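You operate a simulated robot arm through the tools that you are given. There is no shell and no other tool.

The job below is to be done with a simulated robot arm. You get a single attempt, and the scene is never put back.

## Task
Bag soaked sheets one and two, then rub the filler under each flat.
Fine: Both go whole into the waste sack. Teal block, put back; the other tan sheets stay on the wall. Drop and damage nothing, leave nothing switched on.

It is judged by the outcome, as a careful person would: the job done as asked, and still so three seconds after it is handed in. It fails if anything else is knocked over, pushed out of place, dropped, spilled or broken. Flat cloth is picked up by pressing the open fingertips on it (5 to 10 N) and closing them slowly along it; thin cloth reads only 2 to 8 mm in the jaws.

## Robot
A 7-joint arm with a two-finger gripper, fixed in place. Base frame: the origin is at the foot of the arm, x ahead of it, y to its left, z up; the work surface is at about z = 580. Readings come in mm, degrees, newtons and seconds.
With the tool pointing down near the work surface it reaches from about 340 to 780 mm from the base axis. Its first joint turns from -143.0 to 143.0 degrees. Payload 2.45 kg.
Tool frame: the origin (TCP) lies between the finger pads and is the grasp point; the fingertips stand 26 mm ahead of it; z points along the fingers, y is the line along which they close. Largest opening 96 mm; the body of the gripper starts 69 mm behind the TCP.
Orientation is that of the tool frame in the base frame, as a unit quaternion [x, y, z, w]. With the fingers straight down and closing along the base's y, the tool's x points along the base's -x, its y along +y and its z along -z.

## Interface
- The arm moves only by the tool servo_tool. Its argument "targets" is a list that holds one entry, the list of rows, each a list of 7 numbers: the gripper command, from -1 (shut) to 1 (fully open), values between in proportion, then the shift along the base's x, y, z in mm, then the turn, a rotation vector about the base's x, y, z in degrees. In form: [[[jaw, x, y, z, wx, wy, wz], ...]]. A call has 1 to 20 rows; each row is the pose to reach, as a shift and turn from the pose commanded when the call began. Rows are played at 5 a second. More than 50 mm and 8.6 degrees between two rows, or a gripper value outside its range, and nothing of the call is played. A pose out of reach is approached as far as the arm can. The call stops where the force on the tool passes 60 N (or 10 N more than at its start, if that is more) or the arm is blocked; 0.2 s more then pass. Each finger halts on what it meets, pressing with about 27 N; the grip force reading is that of the motor and also rises with nothing between the fingers. The clock runs only during rows and for 0.2 s after the last one: add rows that repeat a pose to give the fingers time. The reply holds the time, the measured pose of the TCP, the force on the tool along the base axes, the opening and the grip force, in the units named above and with some noise, with the torque about the TCP (base axes, N m) and any sound that the robot's microphone picked up.
- Cameras (640 x 400 px; columns grow to the right, rows downward): "scene" is fixed at [401, 651.1, 1671.2]; the picture's right is [-0.99, -0.11, 0.00], its down [-0.06, 0.54, -0.84] and it looks along [0.09, -0.83, -0.55] (base axes); focal length 341 px, centre (320, 200). "wrist" rides on the gripper at [82, 3, -98] in the tool frame; the picture's right is [-0.04, 1.00, 0.00], its down [-0.73, -0.03, -0.68] and it looks along [-0.68, -0.03, 0.73] (tool axes); focal length 256 px, centre (320, 200).
- grab_frame(camera): a new picture of that camera. No time passes.
- move_column(by): slides the trunk up (or, below 0, down) by that many mm; the arm rides with it, the base frame stays. It gives what a move gives, with no picture.
- pixel_to_xyz(camera, pixels): there is no depth. For up to 12 entries [column, row, z] of the newest picture of that camera ("zoom" is the newest enlarged one), the place [x, y] in the base frame at which the ray of that pixel passes the height z, good to about 2 mm. No time passes.
- enlarge(camera, box): a new picture of the part [left, top, right, bottom] of that camera's present view, enlarged. No time passes.
- finish_job(): hands the job in; it is judged then, once.

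Unless the task says otherwise, let go and move clear before handing in.

The tools are called after "Emit:" as a command line: name --argument value ..., lists and objects as JSON in quotes. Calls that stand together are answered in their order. servo_tool: Moves the arm, as the interface text tells. Its arguments: {"type":"object","properties":{"targets":{"type":"array"}},"required":["targets"]} The other tools are called the same way: move_column (by) slides the trunk up or down; grab_frame (camera) takes a picture; pixel_to_xyz (camera, pixels) gives the place at which the rays of pixels pass given heights; enlarge (camera, box) takes an enlarged picture of a part of a camera's view; finish_job () hands the job in.

At the start:

```text
time_s: 0.0
tool_pos: [378.9, -263.7, 1299.3]
tool_rot: [-0.001, 1.0, -0.001, 0.0]
contact_force: [-0.2, -1.0, -0.6]
ft_torque: [-0.02, -0.02, 0.02]
opening: 96.0
grip_force: 0.0
trunk travel left (down, up): [-587.0, 53.0]
```

scene: 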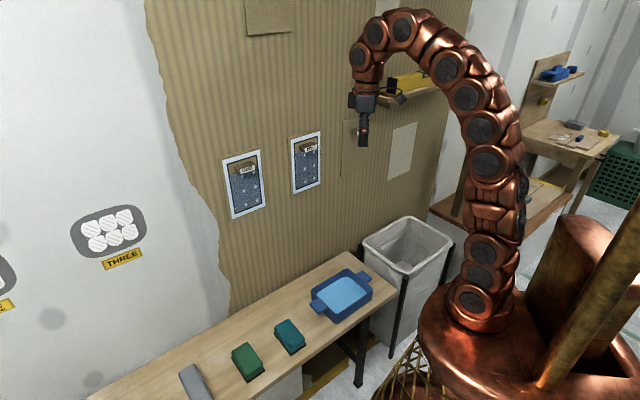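
wrist: 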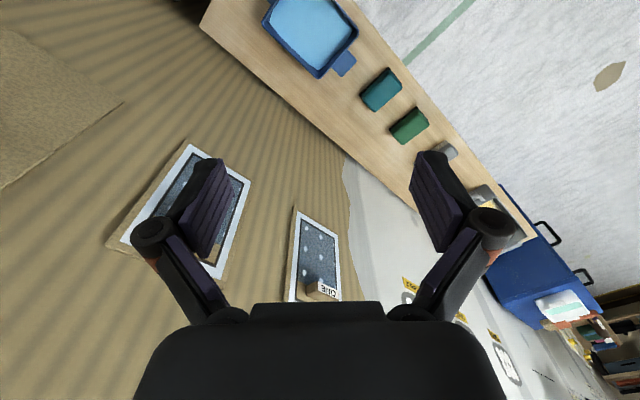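

The scene shows two framed sheets on the corrugated wall at about pixels (243,183) and (306,162), a teal block at (289,336), a green block at (247,361), a tray at (341,295) and a waste sack at (405,250). I'll enlarge these areas to read the details before moving anything.

Emit:
enlarge --camera "scene" --box '[200, 110, 360, 230]'

Emit:
enlarge --camera "scene" --box '[160, 220, 480, 400]'

Emit:
enlarge --camera "scene" --box '[0, 170, 240, 330]'

Emit:
enlarge --camera "scene" --box '[320, 40, 640, 240]'

```text
3.33 times, centred on (280, 170) of scene
```

zoom: 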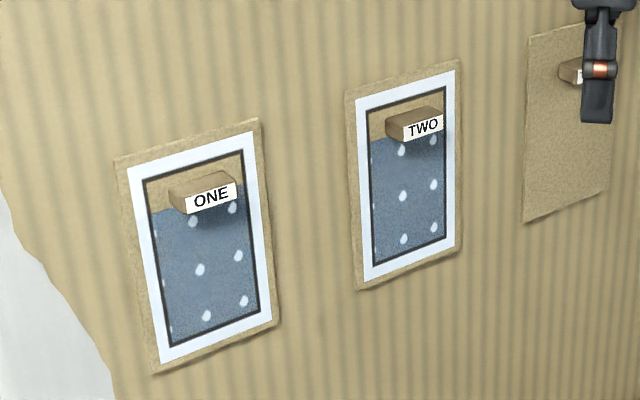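

```text
2.00 times, centred on (320, 310) of scene
```

zoom: 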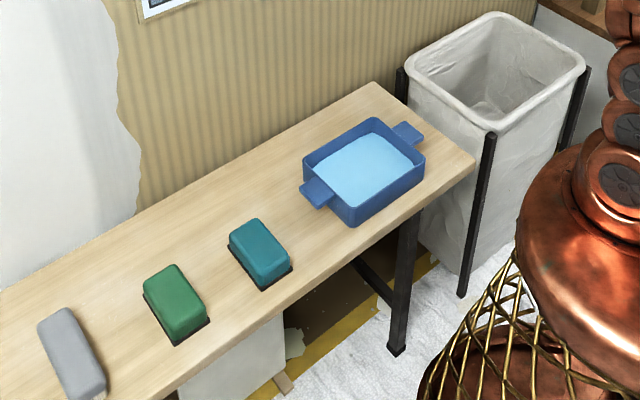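

```text
2.50 times, centred on (120, 250) of scene
```

zoom: 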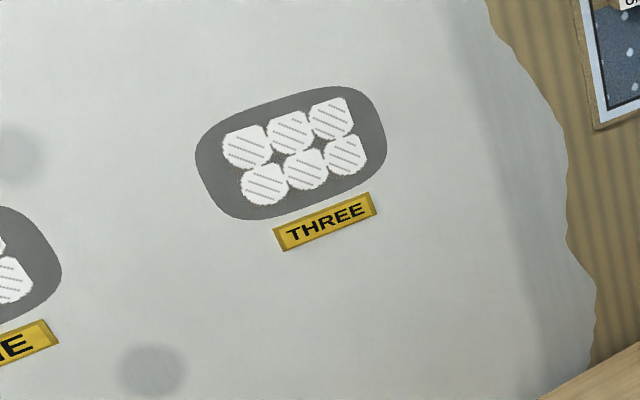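

```text
2.00 times, centred on (480, 140) of scene
```

zoom: 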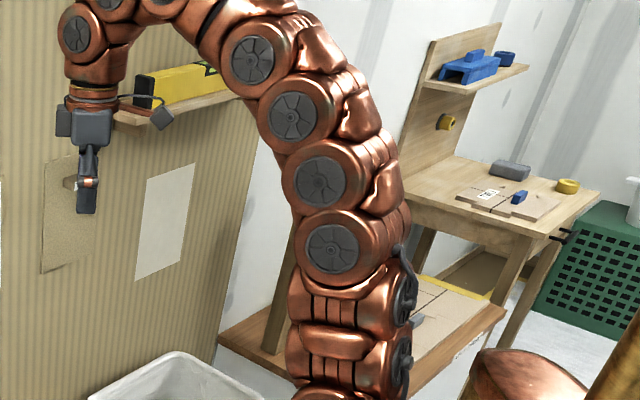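

The enlarged pictures show two tan sheets tagged ONE and TWO, each with a picture frame, plus a third tan sheet at (355,150) behind the gripper. I'll compute the positions of the bench, wall foot, blocks, tray and sack.

Emit:
grab_frame --camera "scene"

Emit:
pixel_to_xyz --camera "scene" --pixels '[[230, 307, 580], [345, 252, 580], [90, 400, 580], [397, 285, 580], [289, 348, 580], [289, 330, 620], [247, 372, 580], [341, 290, 600], [362, 240, 700], [410, 215, 700], [453, 240, 700], [408, 272, 700]]'

Emit:
enlarge --camera "wrist" --box '[90, 120, 370, 310]'

Emit:
enlarge --camera "wrist" --box '[380, 180, 640, 400]'

Emit:
enlarge --camera "wrist" --box '[220, 0, 480, 180]'

```text
taken
```

scene: 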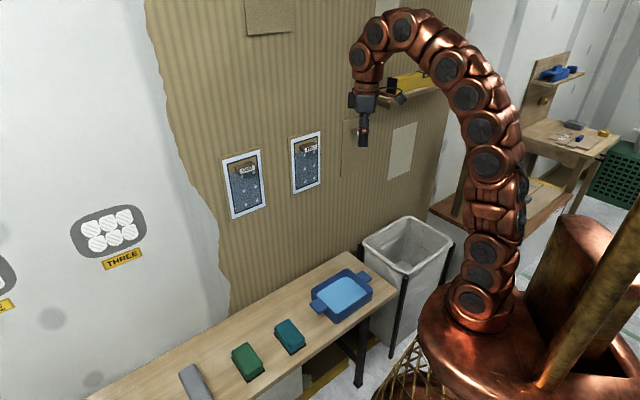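

```text
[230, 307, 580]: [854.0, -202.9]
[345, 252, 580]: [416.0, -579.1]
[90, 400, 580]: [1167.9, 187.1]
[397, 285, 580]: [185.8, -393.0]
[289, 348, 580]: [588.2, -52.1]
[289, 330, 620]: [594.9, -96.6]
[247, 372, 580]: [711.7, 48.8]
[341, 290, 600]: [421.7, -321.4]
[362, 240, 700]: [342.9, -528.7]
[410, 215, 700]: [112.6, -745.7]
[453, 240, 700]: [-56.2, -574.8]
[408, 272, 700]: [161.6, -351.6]
```

```text
2.11 times, centred on (230, 215) of wrist
```

zoom: 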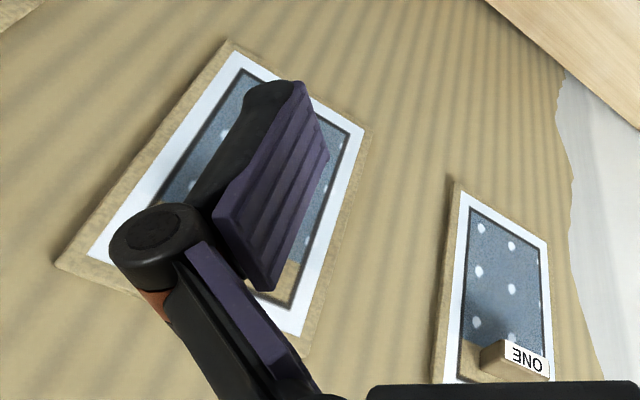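

```text
1.82 times, centred on (510, 290) of wrist
```

zoom: 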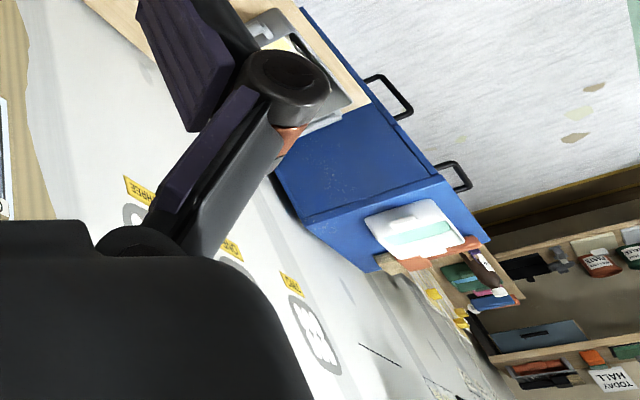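

```text
2.22 times, centred on (350, 90) of wrist
```

zoom: 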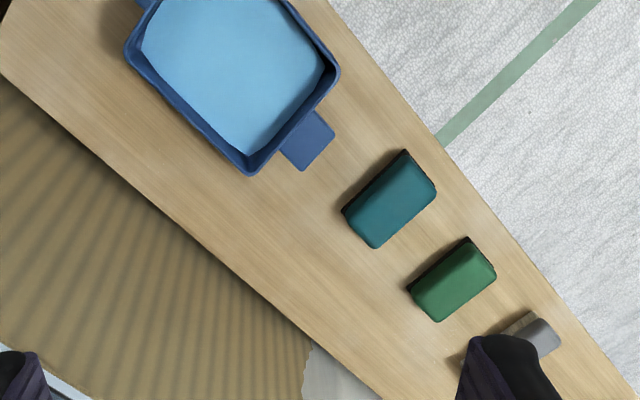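

The wall runs obliquely: its foot lies on a line from about (854,-203) to (416,-579), roughly 710 mm from the base. Sheets ONE and TWO are at about z=1100. I'll swing the wrist so its camera looks straight at both sheets from a safe distance.

Emit:
servo_tool --targets '[[[1, 17.3, 5.6, -22.1, -2.24, -4.89, -5.17], [1, 34.6, 11.1, -44.2, -4.49, -9.77, -10.33], [1, 51.8, 16.7, -66.3, -6.73, -14.66, -15.5], [1, 69.1, 22.2, -88.4, -8.98, -19.55, -20.67], [1, 86.4, 27.8, -110.6, -11.22, -24.43, -25.83], [1, 103.7, 33.3, -132.7, -13.47, -29.32, -31.0], [1, 120.9, 38.9, -154.8, -15.71, -34.21, -36.17], [1, 138.2, 44.4, -176.9, -17.96, -39.09, -41.33], [1, 155.5, 50, -199, -20.2, -43.98, -46.5], [1, 155.5, 50, -199, -20.2, -43.98, -46.5]]]'

Emit:
grab_frame --camera "wrist"

Emit:
grab_frame --camera "scene"

```text
time_s: 2.2
tool_pos: [534.4, -211.7, 1098.0]
tool_rot: [0.384, 0.832, -0.168, 0.363]
contact_force: [0.5, 0.3, -0.1]
ft_torque: [0.03, 0.01, 0.02]
opening: 95.7
grip_force: 0.0
trunk travel left (down, up): [-587.0, 53.0]
```

```text
taken
```

wrist: 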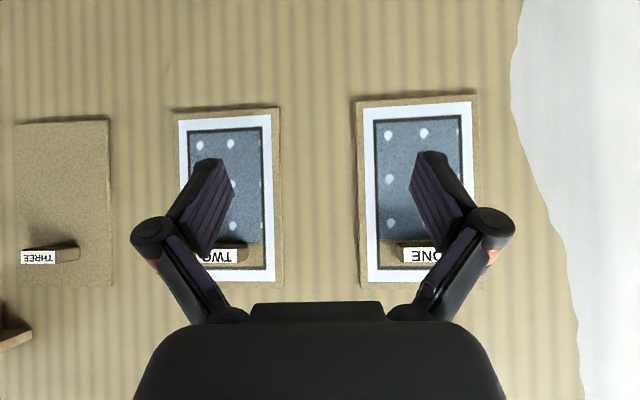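

```text
taken
```

scene: 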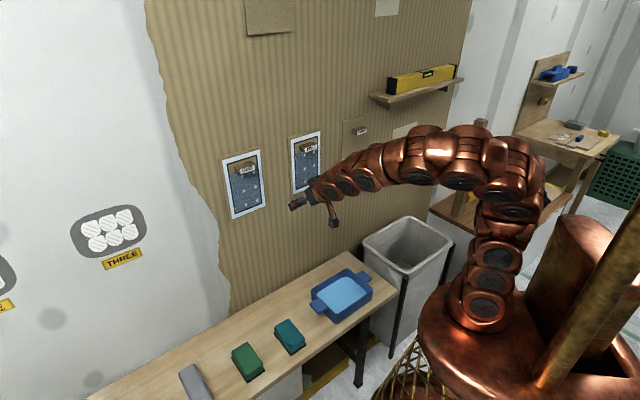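

The wrist view (upside down) shows ONE at about (420,190), TWO at (230,190) and an unframed sheet THREE at (65,200), each with a wooden tag. I'll enlarge to study the tags and the sheet edges.

Emit:
enlarge --camera "wrist" --box '[340, 80, 500, 300]'

Emit:
enlarge --camera "wrist" --box '[0, 100, 300, 300]'

Emit:
enlarge --camera "scene" --box '[210, 110, 380, 230]'

Emit:
enlarge --camera "scene" --box '[340, 200, 480, 300]'

Emit:
enlarge --camera "scene" --box '[220, 250, 400, 390]'

```text
1.82 times, centred on (420, 190) of wrist
```

zoom: 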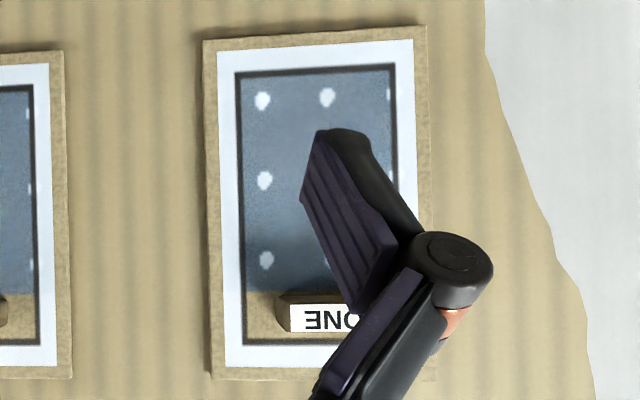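

```text
2.00 times, centred on (150, 200) of wrist
```

zoom: 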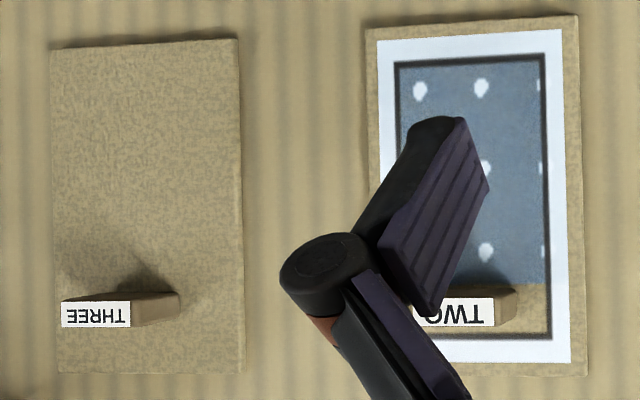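

```text
3.33 times, centred on (295, 170) of scene
```

zoom: 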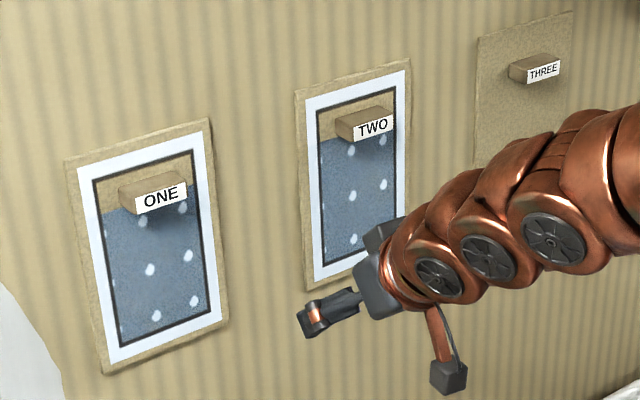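

```text
4.00 times, centred on (410, 250) of scene
```

zoom: 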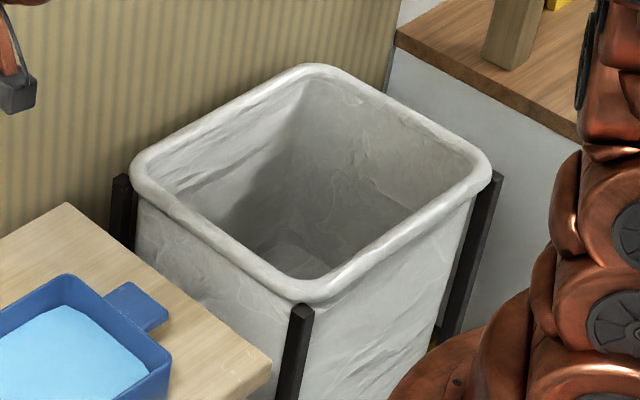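

```text
2.86 times, centred on (310, 320) of scene
```

zoom: 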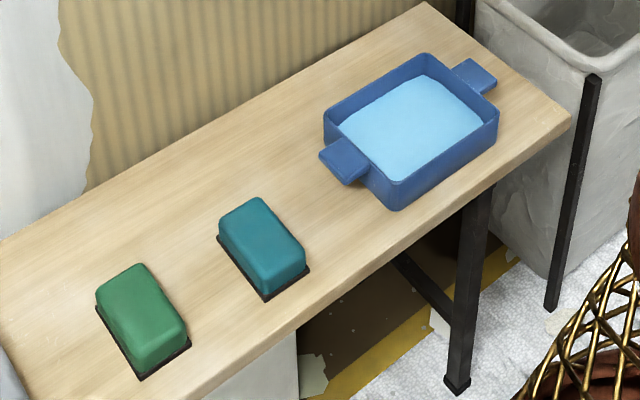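

The tags are wooden blocks sticking out about 30 mm near the top of each sheet. Sheet widths grow from left to right in the wrist view, so my wall angle is a few degrees off. I'll measure the bench's back edge accurately and triangulate the sheet corners.

Emit:
enlarge --camera "scene" --box '[200, 230, 360, 330]'

Emit:
enlarge --camera "scene" --box '[60, 280, 260, 400]'

Emit:
pixel_to_xyz --camera "wrist" --pixels '[[62, 107, 1000], [62, 107, 1010], [174, 115, 1000], [282, 108, 1000], [357, 101, 1000], [477, 95, 1000], [357, 101, 990], [477, 95, 990]]'

```text
4.00 times, centred on (280, 280) of scene
```

zoom: 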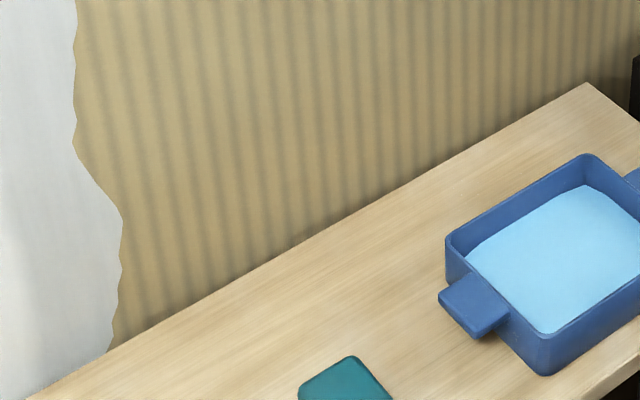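

```text
3.20 times, centred on (160, 340) of scene
```

zoom: 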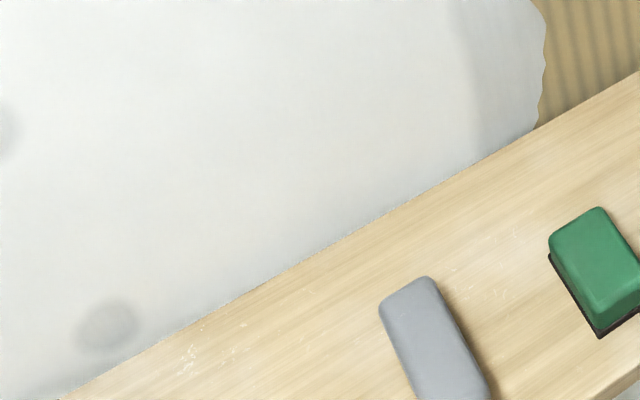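

```text
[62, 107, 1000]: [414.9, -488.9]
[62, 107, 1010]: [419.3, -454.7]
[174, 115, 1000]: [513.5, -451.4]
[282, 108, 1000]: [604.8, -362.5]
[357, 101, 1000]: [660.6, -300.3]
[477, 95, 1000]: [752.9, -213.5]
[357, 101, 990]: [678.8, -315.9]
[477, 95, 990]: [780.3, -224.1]
```

The bench's back edge now reads clearly at scene pixels (346.75,250.75), (286.25,284.5), (227.3,318) and (78.75,401.9). I'll convert these, together with other bench features.

Emit:
pixel_to_xyz --camera "scene" --pixels '[[346.75, 250.75, 580], [286.25, 284.5, 580], [227.3, 318, 580], [79, 399.5, 580], [396, 291.5, 580], [302.5, 355, 580]]'

Emit:
enlarge --camera "scene" --box '[260, 300, 320, 360]'

Emit:
enlarge --camera "scene" --box '[215, 330, 275, 390]'

```text
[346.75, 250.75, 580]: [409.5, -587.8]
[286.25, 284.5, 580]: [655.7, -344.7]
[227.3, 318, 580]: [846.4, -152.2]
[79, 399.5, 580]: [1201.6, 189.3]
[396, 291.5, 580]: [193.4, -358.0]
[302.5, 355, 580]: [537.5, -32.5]
```

```text
6.67 times, centred on (290, 330) of scene
```

zoom: 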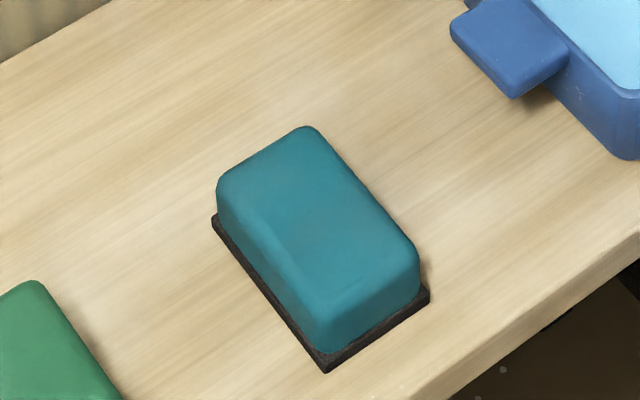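

```text
6.67 times, centred on (245, 360) of scene
```

zoom: 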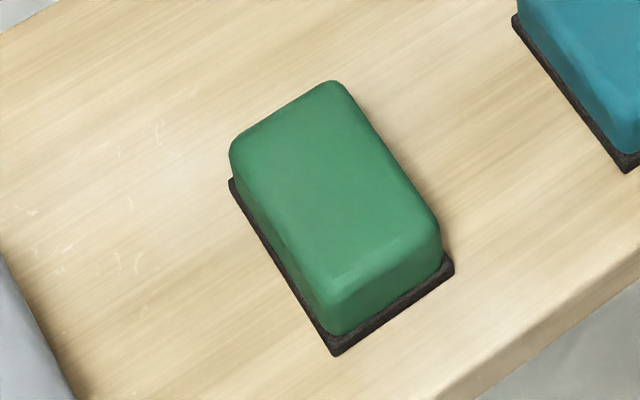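

The wall is at 45° (along (0.707,0.707)), about 706 mm from the base axis. Next I'll locate the tag fronts from the scene picture (TWO label at (311.5,148.4), ONE label at (247,169.4)), plus the teal block's base corners and the sack rim.

Emit:
pixel_to_xyz --camera "scene" --pixels '[[311.5, 148.4, 1160], [311.5, 148.4, 1170], [311.5, 148.4, 1180], [247, 169.4, 1150], [247, 169.4, 1160], [247, 169.4, 1170], [290.75, 355.8, 580], [306.5, 343.9, 580], [273.8, 332.7, 580], [288, 319, 620]]'

Emit:
enlarge --camera "wrist" --box '[160, 210, 300, 300]'

Emit:
enlarge --camera "scene" --box '[280, 120, 340, 180]'

Emit:
enlarge --camera "scene" --box '[210, 135, 280, 205]'

```text
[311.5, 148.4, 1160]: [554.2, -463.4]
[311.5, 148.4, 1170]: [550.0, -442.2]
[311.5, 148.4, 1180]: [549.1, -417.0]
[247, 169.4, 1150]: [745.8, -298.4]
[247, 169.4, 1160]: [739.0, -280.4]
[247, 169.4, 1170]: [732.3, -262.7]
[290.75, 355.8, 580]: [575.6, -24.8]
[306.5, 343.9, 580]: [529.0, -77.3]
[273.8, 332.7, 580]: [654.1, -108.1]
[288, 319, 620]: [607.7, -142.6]
```

```text
4.44 times, centred on (230, 255) of wrist
```

zoom: 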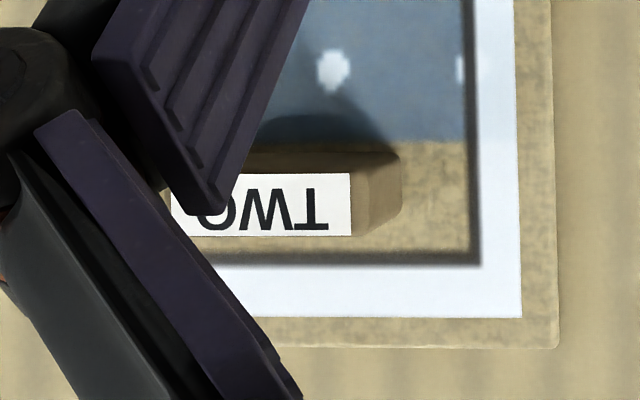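

```text
6.67 times, centred on (310, 150) of scene
```

zoom: 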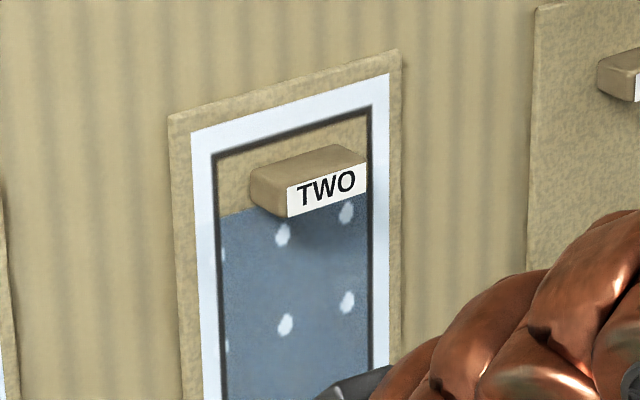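

```text
5.71 times, centred on (245, 170) of scene
```

zoom: 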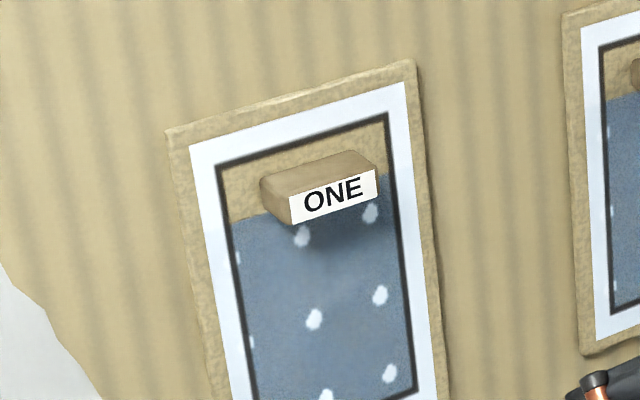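

Each label marks a block about 40–50 mm wide. I'll now point the tool straight at the wall (fingers closing horizontally, camera below), about 115 mm in front of tag TWO, to measure it.

Emit:
servo_tool --targets '[[[1, -10.8, -18.2, 13.7, -5.26, -4.88, 0.69], [1, -21.7, -36.3, 27.3, -10.52, -9.75, 1.38], [1, -32.5, -54.5, 41, -15.78, -14.63, 2.07], [1, -43.3, -72.7, 54.7, -21.03, -19.5, 2.75], [1, -54.2, -90.8, 68.3, -26.29, -24.38, 3.44], [1, -65, -109, 82, -31.55, -29.25, 4.13], [1, -65, -109, 82, -31.55, -29.25, 4.13]]]'

Emit:
grab_frame --camera "wrist"

Emit:
grab_frame --camera "scene"

```text
time_s: 3.8
tool_pos: [504.7, -357.6, 1242.1]
tool_rot: [0.271, 0.652, -0.272, 0.654]
contact_force: [-0.2, 0.1, 0.3]
ft_torque: [-0.02, -0.02, -0.01]
opening: 96.1
grip_force: 0.0
out of reach, approached as far as the arm can: row 3, 4, 5, 6, 7
trunk travel left (down, up): [-587.0, 53.0]
```

```text
taken
```

wrist: 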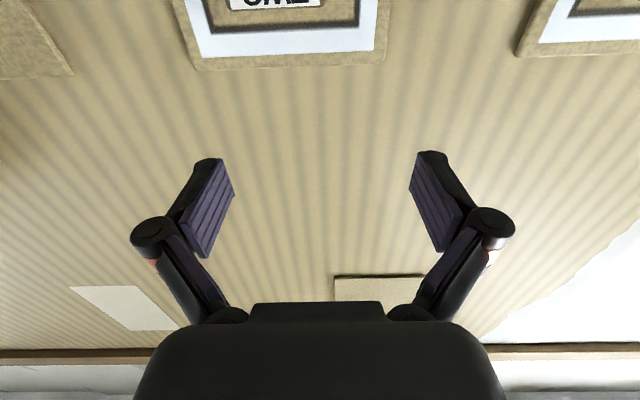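

```text
taken
```

scene: 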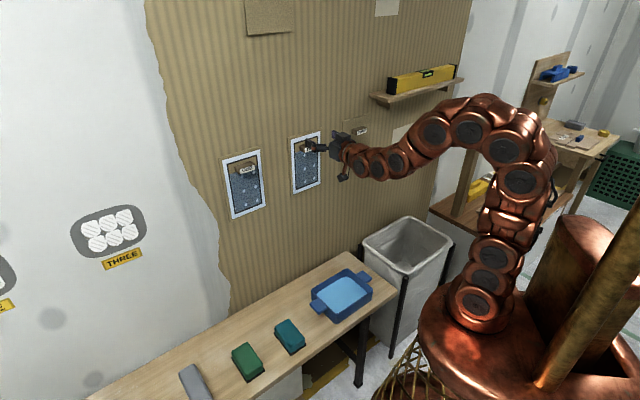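

The arm couldn't fold enough and stopped at (504.7,-357.6,1242) with the trunk near its top. Lowering the trunk gives a better posture for pointing horizontally, and the path straight down keeps about 40 mm clear of the tag, so I'll lower it 200 mm.

Emit:
move_column --by -200

Emit:
grab_frame --camera "scene"

```text
time_s: 6.0
tool_pos: [506.3, -358.4, 1041.8]
tool_rot: [0.271, 0.652, -0.272, 0.653]
contact_force: [0.0, 0.5, -0.7]
ft_torque: [0.0, -0.05, 0.02]
opening: 95.8
grip_force: 0.0
trunk travel left (down, up): [-387.0, 253.0]
```

```text
taken
```

scene: 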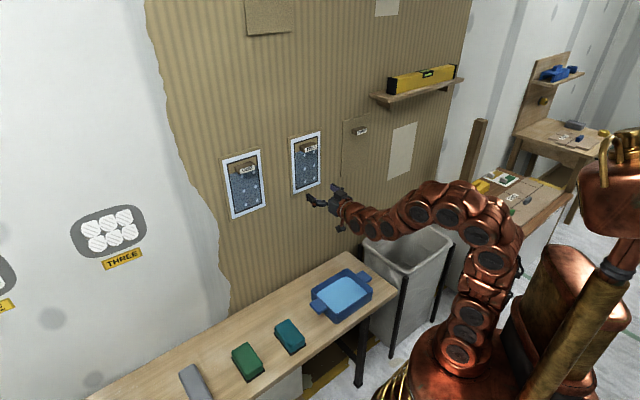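

The trunk moved down cleanly and the tool is level at z=1042. I'll raise the tool and back off slightly to look at tag TWO from about 100 mm.

Emit:
servo_tool --targets '[[[1, -7, 7, 10, 0, 0, 0], [1, -14, 14, 20, 0, 0, 0]]]'

```text
time_s: 6.6
tool_pos: [491.4, -345.0, 1060.6]
tool_rot: [0.271, 0.653, -0.27, 0.653]
contact_force: [0.6, -0.6, 0.2]
ft_torque: [-0.03, 0.0, 0.0]
opening: 96.1
grip_force: 0.1
trunk travel left (down, up): [-387.0, 253.0]
```

The shift was tracked from the real pose. I'll continue up to the tag's height.

Emit:
servo_tool --targets '[[[1, -7, 7, 30, 0, 0, 0], [1, -14, 14, 60, 0, 0, 0], [1, -21, 21, 90, 0, 0, 0], [1, -22, 22, 115, 0, 0, 0], [1, -22, 22, 115, 0, 0, 0]]]'

Emit:
grab_frame --camera "wrist"

Emit:
grab_frame --camera "scene"

```text
time_s: 7.8
tool_pos: [469.4, -322.3, 1175.4]
tool_rot: [0.272, 0.653, -0.272, 0.653]
contact_force: [0.4, 0.6, 1.1]
ft_torque: [0.01, -0.01, -0.01]
opening: 96.1
grip_force: 0.1
trunk travel left (down, up): [-387.0, 253.0]
```

```text
taken
```

wrist: 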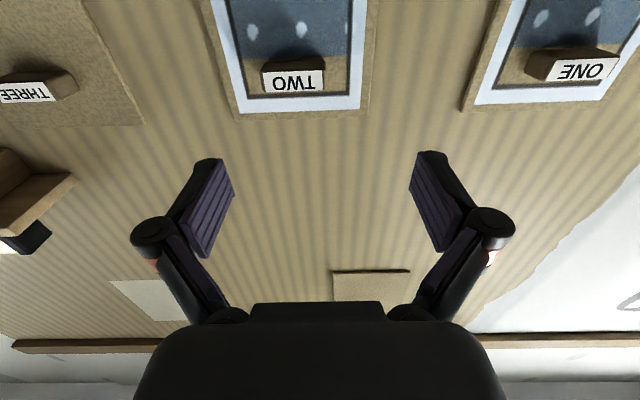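

```text
taken
```

scene: 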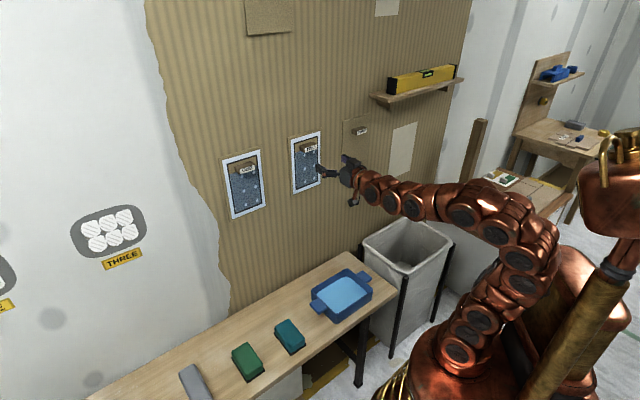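

Triangulating both cameras puts the TWO tag's front at u≈79 along the wall, h≈702 out, z≈1169, and the ONE tag's front at u≈332 at the same height. The sheet face therefore lies near h≈732. I'll advance to about 16 mm short of tag TWO and check alignment.

Emit:
servo_tool --targets '[[[1, 13.2, -22.1, -1.5, 0, 0, 0], [1, 26.5, -44.2, -3, 0, 0, 0], [1, 39.7, -66.3, -4.5, 0, 0, 0], [1, 53, -88.4, -5.9, 0, 0, 0], [1, 53, -88.4, -5.9, 0, 0, 0]]]'

Emit:
grab_frame --camera "wrist"

Emit:
enlarge --camera "scene" --box '[270, 110, 370, 210]'

```text
time_s: 9.0
tool_pos: [521.8, -409.2, 1170.7]
tool_rot: [0.27, 0.653, -0.271, 0.654]
contact_force: [-0.1, -0.1, -0.6]
ft_torque: [0.0, 0.02, -0.02]
opening: 96.0
grip_force: 0.0
trunk travel left (down, up): [-387.0, 253.0]
```

```text
taken
```

wrist: 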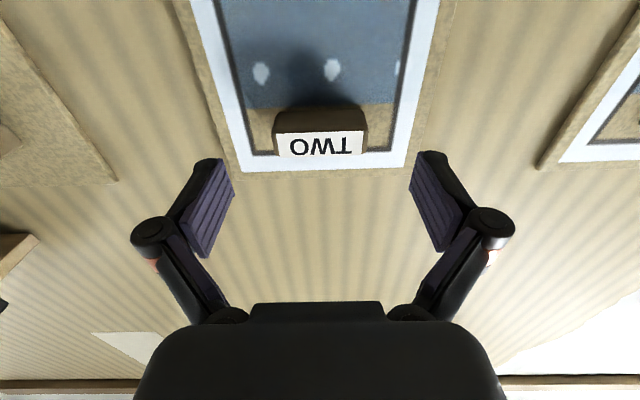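

```text
4.00 times, centred on (320, 160) of scene
```

zoom: 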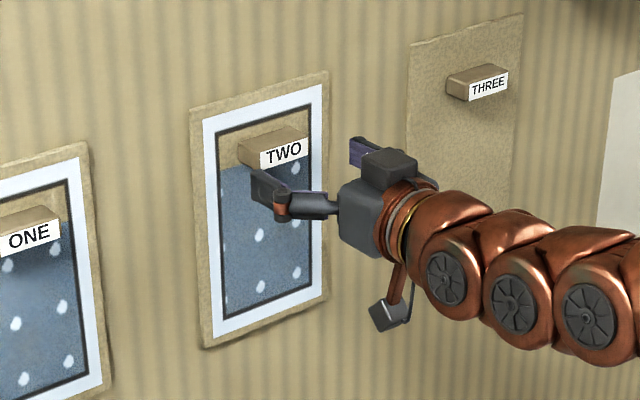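

The label TWO now sits centred between the fingers at wrist pixel (320,145), so lateral alignment is good. I'll check the height with a closer scene picture before moving in.

Emit:
enlarge --camera "scene" --box '[290, 130, 340, 180]'

Emit:
pixel_to_xyz --camera "wrist" --pixels '[[320, 145, 1165], [320, 145, 1170], [320, 145, 1175], [276, 147, 1170], [364, 143, 1170]]'

```text
8.00 times, centred on (315, 155) of scene
```

zoom: 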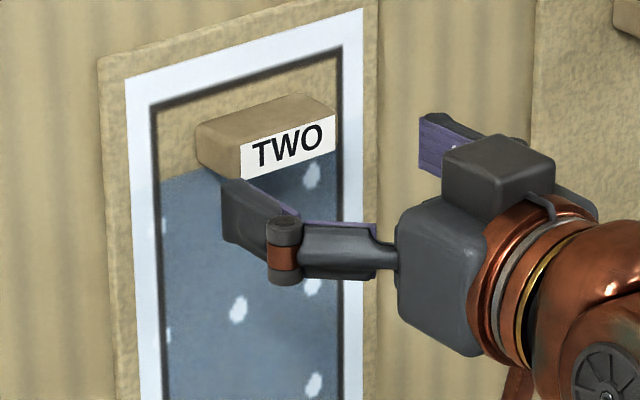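

```text
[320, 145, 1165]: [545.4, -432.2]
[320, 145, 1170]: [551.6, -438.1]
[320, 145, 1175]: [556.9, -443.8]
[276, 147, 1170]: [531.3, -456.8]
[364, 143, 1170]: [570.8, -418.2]
```

I'll use the finger's known position to calibrate the scene camera: the finger tip is at scene (302.75,156.4) and the label centre at (311,148.4).

Emit:
pixel_to_xyz --camera "scene" --pixels '[[302.75, 156.4, 1160], [302.75, 156.4, 1170.7], [302.75, 156.4, 1180], [311, 148.4, 1165], [311, 148.4, 1170], [311, 148.4, 1175]]'

```text
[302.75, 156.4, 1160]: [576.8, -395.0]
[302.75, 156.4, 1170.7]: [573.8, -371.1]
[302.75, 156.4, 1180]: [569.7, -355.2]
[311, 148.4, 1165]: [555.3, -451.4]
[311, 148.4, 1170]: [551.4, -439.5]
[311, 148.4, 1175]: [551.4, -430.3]
```

Both cameras agree: label TWO is at h≈700, u≈79.5, z≈1170, in line with the TCP. I'll advance straight in by 30 mm with the fingers straddling the tag.

Emit:
servo_tool --targets '[[[1, 5, -5, 0, 0, 0, 0], [1, 10, -10, 0, 0, 0, 0], [1, 15, -15, 0, 0, 0, 0], [1, 21, -21, 0, 0, 0, 0], [1, 21, -21, 0, 0, 0, 0]]]'

Emit:
grab_frame --camera "wrist"

Emit:
enlarge --camera "scene" --box '[290, 130, 340, 180]'

```text
time_s: 10.2
tool_pos: [543.4, -432.1, 1169.9]
tool_rot: [0.271, 0.653, -0.27, 0.653]
contact_force: [0.2, 0.2, 0.1]
ft_torque: [0.02, 0.02, -0.03]
opening: 96.0
grip_force: 0.0
trunk travel left (down, up): [-387.0, 253.0]
```

```text
taken
```

wrist: 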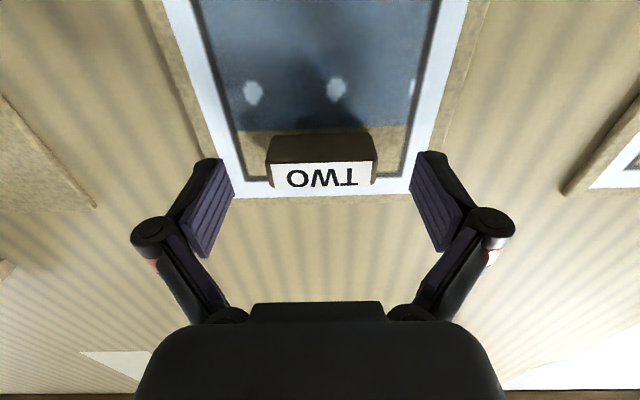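

```text
8.00 times, centred on (315, 155) of scene
```

zoom: 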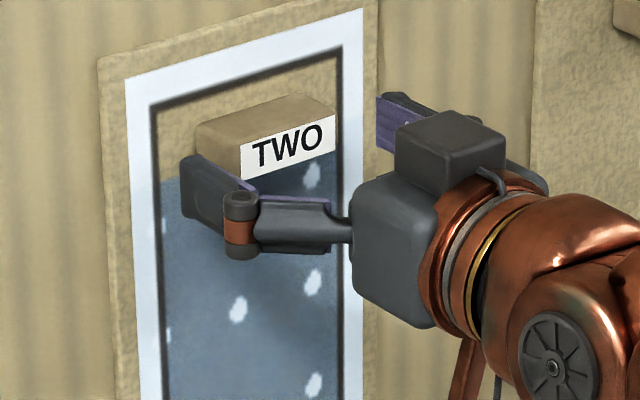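

The tag is centred at wrist (322,176), about 1.5 mm above the tool axis, and no contact yet. I'll go 11 mm further in, slowly, and raise 1.5 mm.

Emit:
servo_tool --targets '[[[1, 2, -2, 0.5, 0, 0, 0], [1, 4, -4, 1, 0, 0, 0], [1, 6, -6, 1.5, 0, 0, 0], [1, 7.8, -7.8, 1.5, 0, 0, 0], [1, 7.8, -7.8, 1.5, 0, 0, 0]]]'

Emit:
grab_frame --camera "wrist"

Emit:
enlarge --camera "scene" --box '[290, 130, 340, 180]'

```text
time_s: 11.4
tool_pos: [551.2, -439.8, 1173.4]
tool_rot: [0.27, 0.653, -0.27, 0.654]
contact_force: [0.5, 0.4, -0.1]
ft_torque: [0.0, 0.0, 0.0]
opening: 96.1
grip_force: 0.1
trunk travel left (down, up): [-387.0, 253.0]
```

```text
taken
```

wrist: 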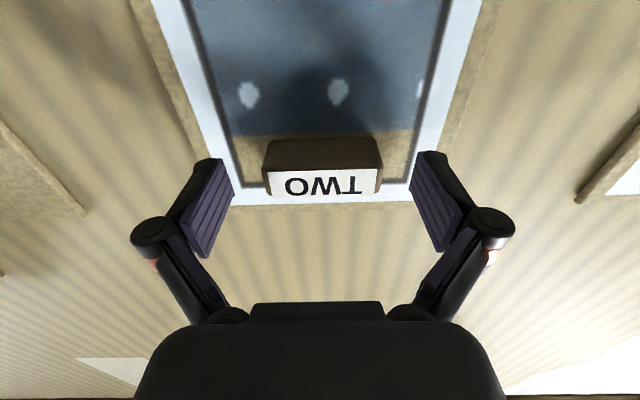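

```text
8.00 times, centred on (315, 155) of scene
```

zoom: 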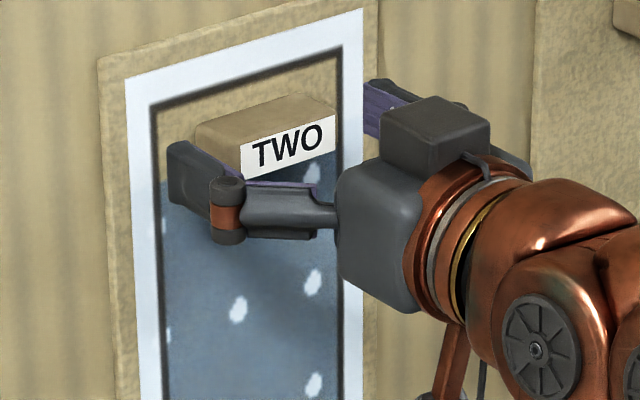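

The tag front is level with the TCP (label centre at wrist (323,184)) and there is no contact force, so I'll close the fingers on the tag's sides.

Emit:
servo_tool --targets '[[[0.6, 0, 0, 0, 0, 0, 0], [0.3, 0, 0, 0, 0, 0, 0], [0.1, 0, 0, 0, 0, 0, 0], [-0.2, 0, 0, 0, 0, 0, 0], [-1, 0, 0, 0, 0, 0, 0], [-1, 0, 0, 0, 0, 0, 0], [-1, 0, 0, 0, 0, 0, 0]]]'

Emit:
grab_frame --camera "wrist"

Emit:
enlarge --camera "scene" --box '[290, 130, 340, 180]'

```text
time_s: 13.0
tool_pos: [550.8, -439.6, 1172.3]
tool_rot: [0.27, 0.653, -0.271, 0.653]
contact_force: [1.3, 1.5, -0.3]
ft_torque: [0.17, -0.13, 0.09]
opening: 59.4
grip_force: 27.5
trunk travel left (down, up): [-387.0, 253.0]
```

```text
taken
```

wrist: 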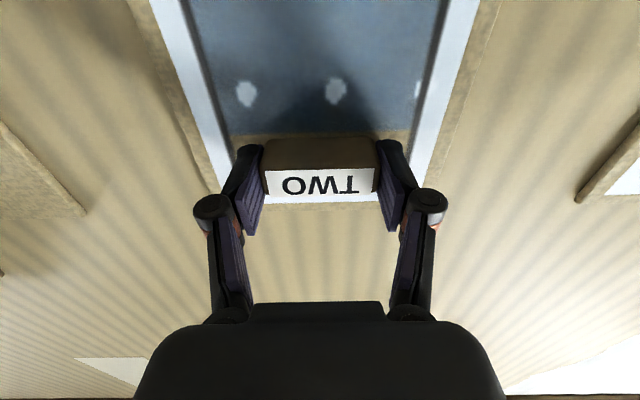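

```text
8.00 times, centred on (315, 155) of scene
```

zoom: 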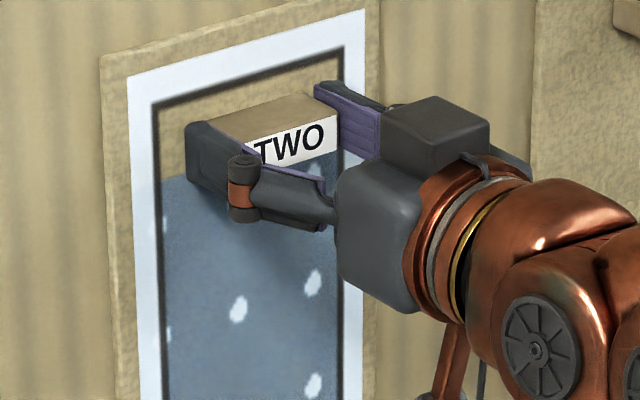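

The tag is gripped at 59.4 mm with 27.5 N. I'll pull away from the wall by just 4 mm to read the peel force.

Emit:
servo_tool --targets '[[[-1, -0.7, 0.7, 0, 0, 0, 0], [-1, -1.4, 1.4, 0, 0, 0, 0], [-1, -2.1, 2.1, 0, 0, 0, 0], [-1, -2.8, 2.8, 0, 0, 0, 0]]]'

Emit:
enlarge --camera "scene" --box '[270, 120, 350, 210]'

```text
time_s: 14.0
tool_pos: [548.6, -436.8, 1171.6]
tool_rot: [0.27, 0.653, -0.272, 0.654]
contact_force: [3.3, -2.7, 2.5]
ft_torque: [-0.2, -0.37, 0.04]
opening: 59.0
grip_force: 27.0
trunk travel left (down, up): [-387.0, 253.0]
```

```text
4.44 times, centred on (310, 165) of scene
```

zoom: 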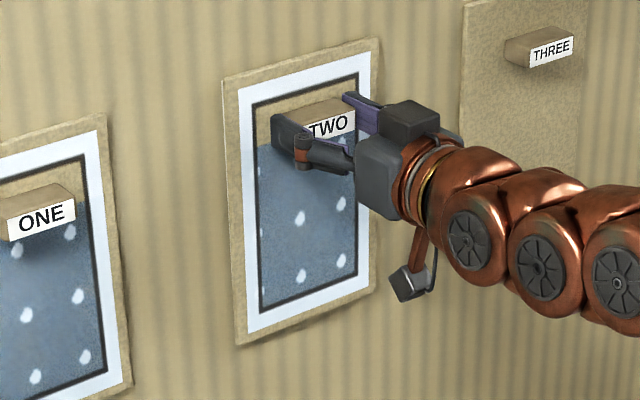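

The pull reads about 4 N and the sheet is following. I'll keep pulling slowly, another 8 mm.

Emit:
servo_tool --targets '[[[-1, -0.7, 0.7, 0, 0, 0, 0], [-1, -1.4, 1.4, 0, 0, 0, 0], [-1, -2.1, 2.1, 0, 0, 0, 0], [-1, -2.8, 2.8, 0, 0, 0, 0], [-1, -3.5, 3.5, 0, 0, 0, 0], [-1, -4.2, 4.2, 0, 0, 0, 0], [-1, -4.9, 4.9, 0, 0, 0, 0], [-1, -5.6, 5.6, 0, 0, 0, 0]]]'

Emit:
enlarge --camera "scene" --box '[270, 120, 350, 210]'

Emit:
grab_frame --camera "wrist"

```text
time_s: 15.8
tool_pos: [542.7, -432.5, 1170.7]
tool_rot: [0.271, 0.653, -0.271, 0.653]
contact_force: [0.8, -1.1, 0.7]
ft_torque: [0.03, 0.03, -0.01]
opening: 59.0
grip_force: 26.8
trunk travel left (down, up): [-387.0, 253.0]
```

```text
4.44 times, centred on (310, 165) of scene
```

zoom: 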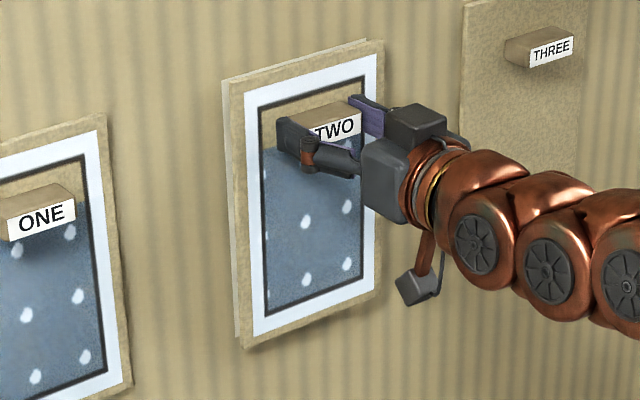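

```text
taken
```

wrist: 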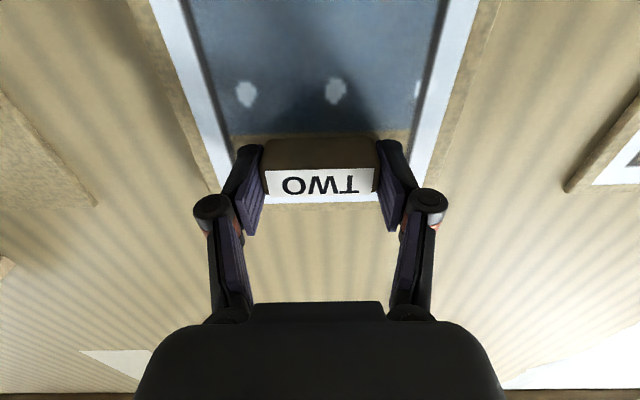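

Sheet TWO came off whole as one board, with the force back near zero. Before carrying it over, I'll work out the sack's rim height from its front post: foot at (391,357.5), top at (405,277.5).

Emit:
servo_tool --targets '[[[-1, -4, 4, 0, 0, 0, 0], [-1, -10, 10, 0, 0, 0, 0], [-1, -18, 18, 0, 0, 0, 0], [-1, -28, 28, 0, 0, 0, 0], [-1, -38, 38, 0, 0, 0, 0], [-1, -48, 48, 0, 0, 0, 0], [-1, -56, 56, 0, 0, 0, 0], [-1, -60, 60, 0, 0, 0, 0], [-1, -60, 60, 0, 0, 0, 0]]]'

Emit:
grab_frame --camera "scene"

Emit:
grab_frame --camera "wrist"

Emit:
enlarge --camera "scene" --box '[340, 200, 480, 370]'

Emit:
pixel_to_xyz --camera "scene" --pixels '[[391, 357.5, 0], [405, 277.5, 550], [405, 277.5, 600], [405, 277.5, 650], [405, 277.5, 700], [405, 277.5, 750]]'

```text
time_s: 17.8
tool_pos: [482.5, -372.0, 1170.7]
tool_rot: [0.271, 0.653, -0.271, 0.653]
contact_force: [-0.3, -0.8, 0.2]
ft_torque: [0.02, 0.03, 0.0]
opening: 59.1
grip_force: 26.6
trunk travel left (down, up): [-387.0, 253.0]
```

```text
taken
```

scene: 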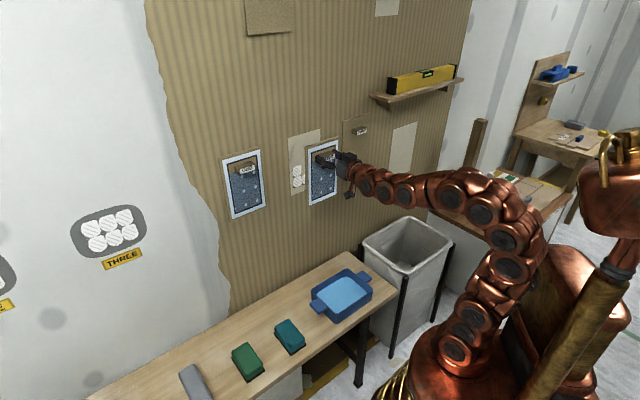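

```text
taken
```

wrist: 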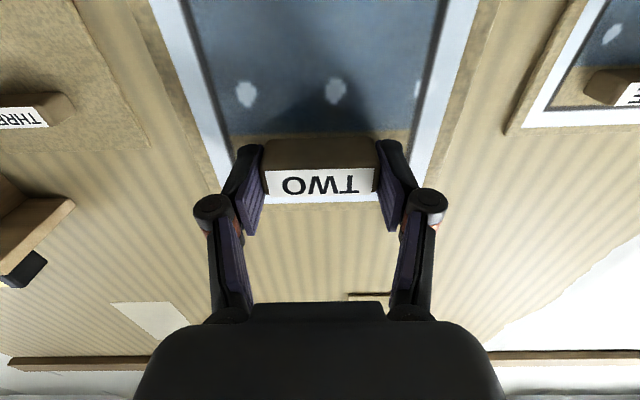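

```text
2.35 times, centred on (410, 285) of scene
```

zoom: 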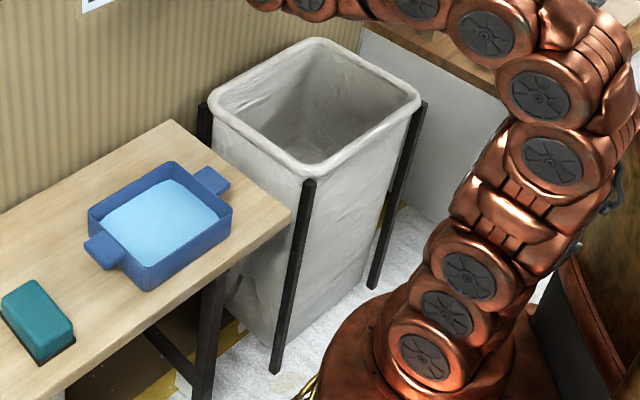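

```text
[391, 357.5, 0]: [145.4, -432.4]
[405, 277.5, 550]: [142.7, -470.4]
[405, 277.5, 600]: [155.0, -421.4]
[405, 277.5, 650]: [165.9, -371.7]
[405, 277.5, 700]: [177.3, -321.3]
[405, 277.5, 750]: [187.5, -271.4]
```

The post foot and top match at z≈590, so the sack rim is near z=600. The filler under TWO is now visible at scene (297,178). I'll get the rim corners and look at the filler.

Emit:
pixel_to_xyz --camera "scene" --pixels '[[363.2, 240.3, 600], [409.1, 216.9, 600], [452.6, 242.4, 600], [401.5, 273, 600], [368, 243, 600], [409, 222, 600], [446, 243, 600], [402, 264, 600]]'

Emit:
enlarge --camera "scene" --box '[270, 110, 370, 220]'

```text
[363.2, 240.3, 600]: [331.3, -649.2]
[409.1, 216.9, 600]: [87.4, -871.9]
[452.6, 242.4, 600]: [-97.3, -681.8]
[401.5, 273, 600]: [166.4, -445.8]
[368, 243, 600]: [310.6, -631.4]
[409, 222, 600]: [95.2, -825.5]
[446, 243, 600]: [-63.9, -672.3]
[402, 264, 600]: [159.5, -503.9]
```

```text
3.64 times, centred on (320, 165) of scene
```

zoom: 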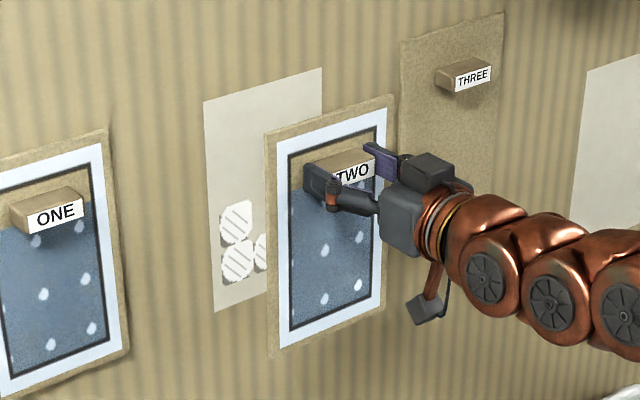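

At z=600 the sack's opening spans u≈-515…-240 and h≈455…655, centred near (125,-660). I'll lower the trunk 200 mm first, which brings the board to z≈786–1020, above the tray and below the shelf, and then translate over the sack.

Emit:
move_column --by -200

Emit:
grab_frame --camera "scene"

```text
time_s: 19.9
tool_pos: [483.5, -372.6, 972.2]
tool_rot: [0.27, 0.653, -0.272, 0.654]
contact_force: [0.3, 0.3, -1.0]
ft_torque: [0.01, 0.05, -0.04]
opening: 59.2
grip_force: 27.4
trunk travel left (down, up): [-187.0, 453.0]
```

```text
taken
```

scene: 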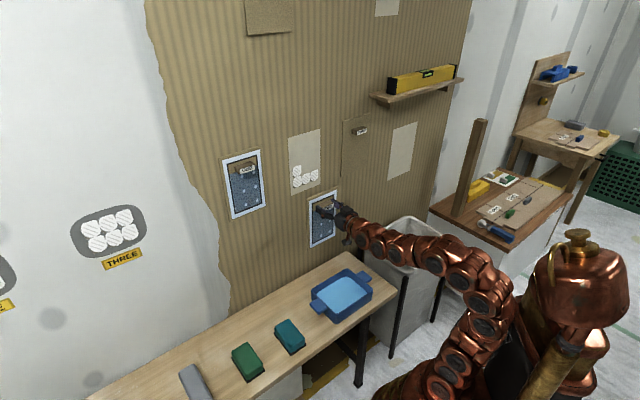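

The board is held steadily and clear of everything. I'll translate toward the sack in two halves.

Emit:
servo_tool --targets '[[[-1, -15, -10.8, 0, 0, 0, 0], [-1, -34, -24.5, 0, 0, 0, 0], [-1, -54, -38.9, 0, 0, 0, 0], [-1, -74, -53.3, 0, 0, 0, 0], [-1, -94, -67.7, 0, 0, 0, 0], [-1, -114, -82.2, 0, 0, 0, 0], [-1, -134, -96.6, 0, 0, 0, 0], [-1, -154, -111, 0, 0, 0, 0], [-1, -174, -125.4, 0, 0, 0, 0], [-1, -187.5, -135, 0, 0, 0, 0], [-1, -187.5, -135, 0, 0, 0, 0]]]'

Emit:
grab_frame --camera "scene"

Emit:
grab_frame --camera "wrist"

```text
time_s: 22.3
tool_pos: [304.5, -507.2, 962.2]
tool_rot: [0.227, 0.697, -0.328, 0.596]
contact_force: [-0.3, -0.4, -0.3]
ft_torque: [0.01, -0.02, -0.01]
opening: 59.0
grip_force: 26.7
trunk travel left (down, up): [-187.0, 453.0]
```

```text
taken
```

scene: 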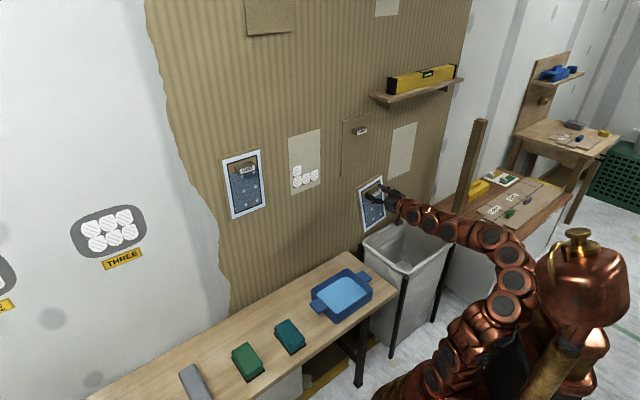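

```text
taken
```

wrist: 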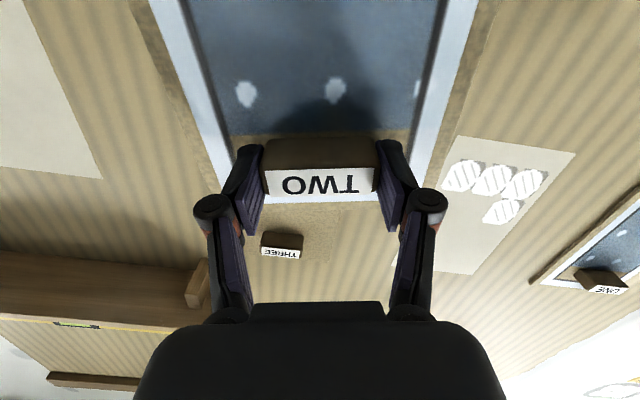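

The tool tilted about 11° because it is being asked to point away from the arm's natural direction, which suggests a joint limit. I'll turn the tool about the vertical to follow the arm toward the sack while finishing the translation.

Emit:
servo_tool --targets '[[[-1, 0, 0, 0, 0, 0, -5], [-1, 0, 0, 0, 0, 0, -10], [-1, 0, 0, 0, 0, 0, -15], [-1, 0, 0, 0, 0, 0, -15]]]'

Emit:
grab_frame --camera "scene"

```text
time_s: 23.3
tool_pos: [295.4, -508.0, 972.4]
tool_rot: [0.354, 0.61, -0.355, 0.613]
contact_force: [-0.1, -0.2, 0.4]
ft_torque: [0.01, 0.04, -0.02]
opening: 58.9
grip_force: 26.7
trunk travel left (down, up): [-187.0, 453.0]
```

```text
taken
```

scene: 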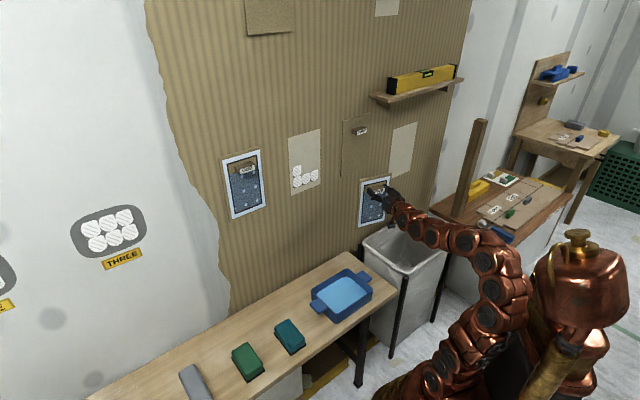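

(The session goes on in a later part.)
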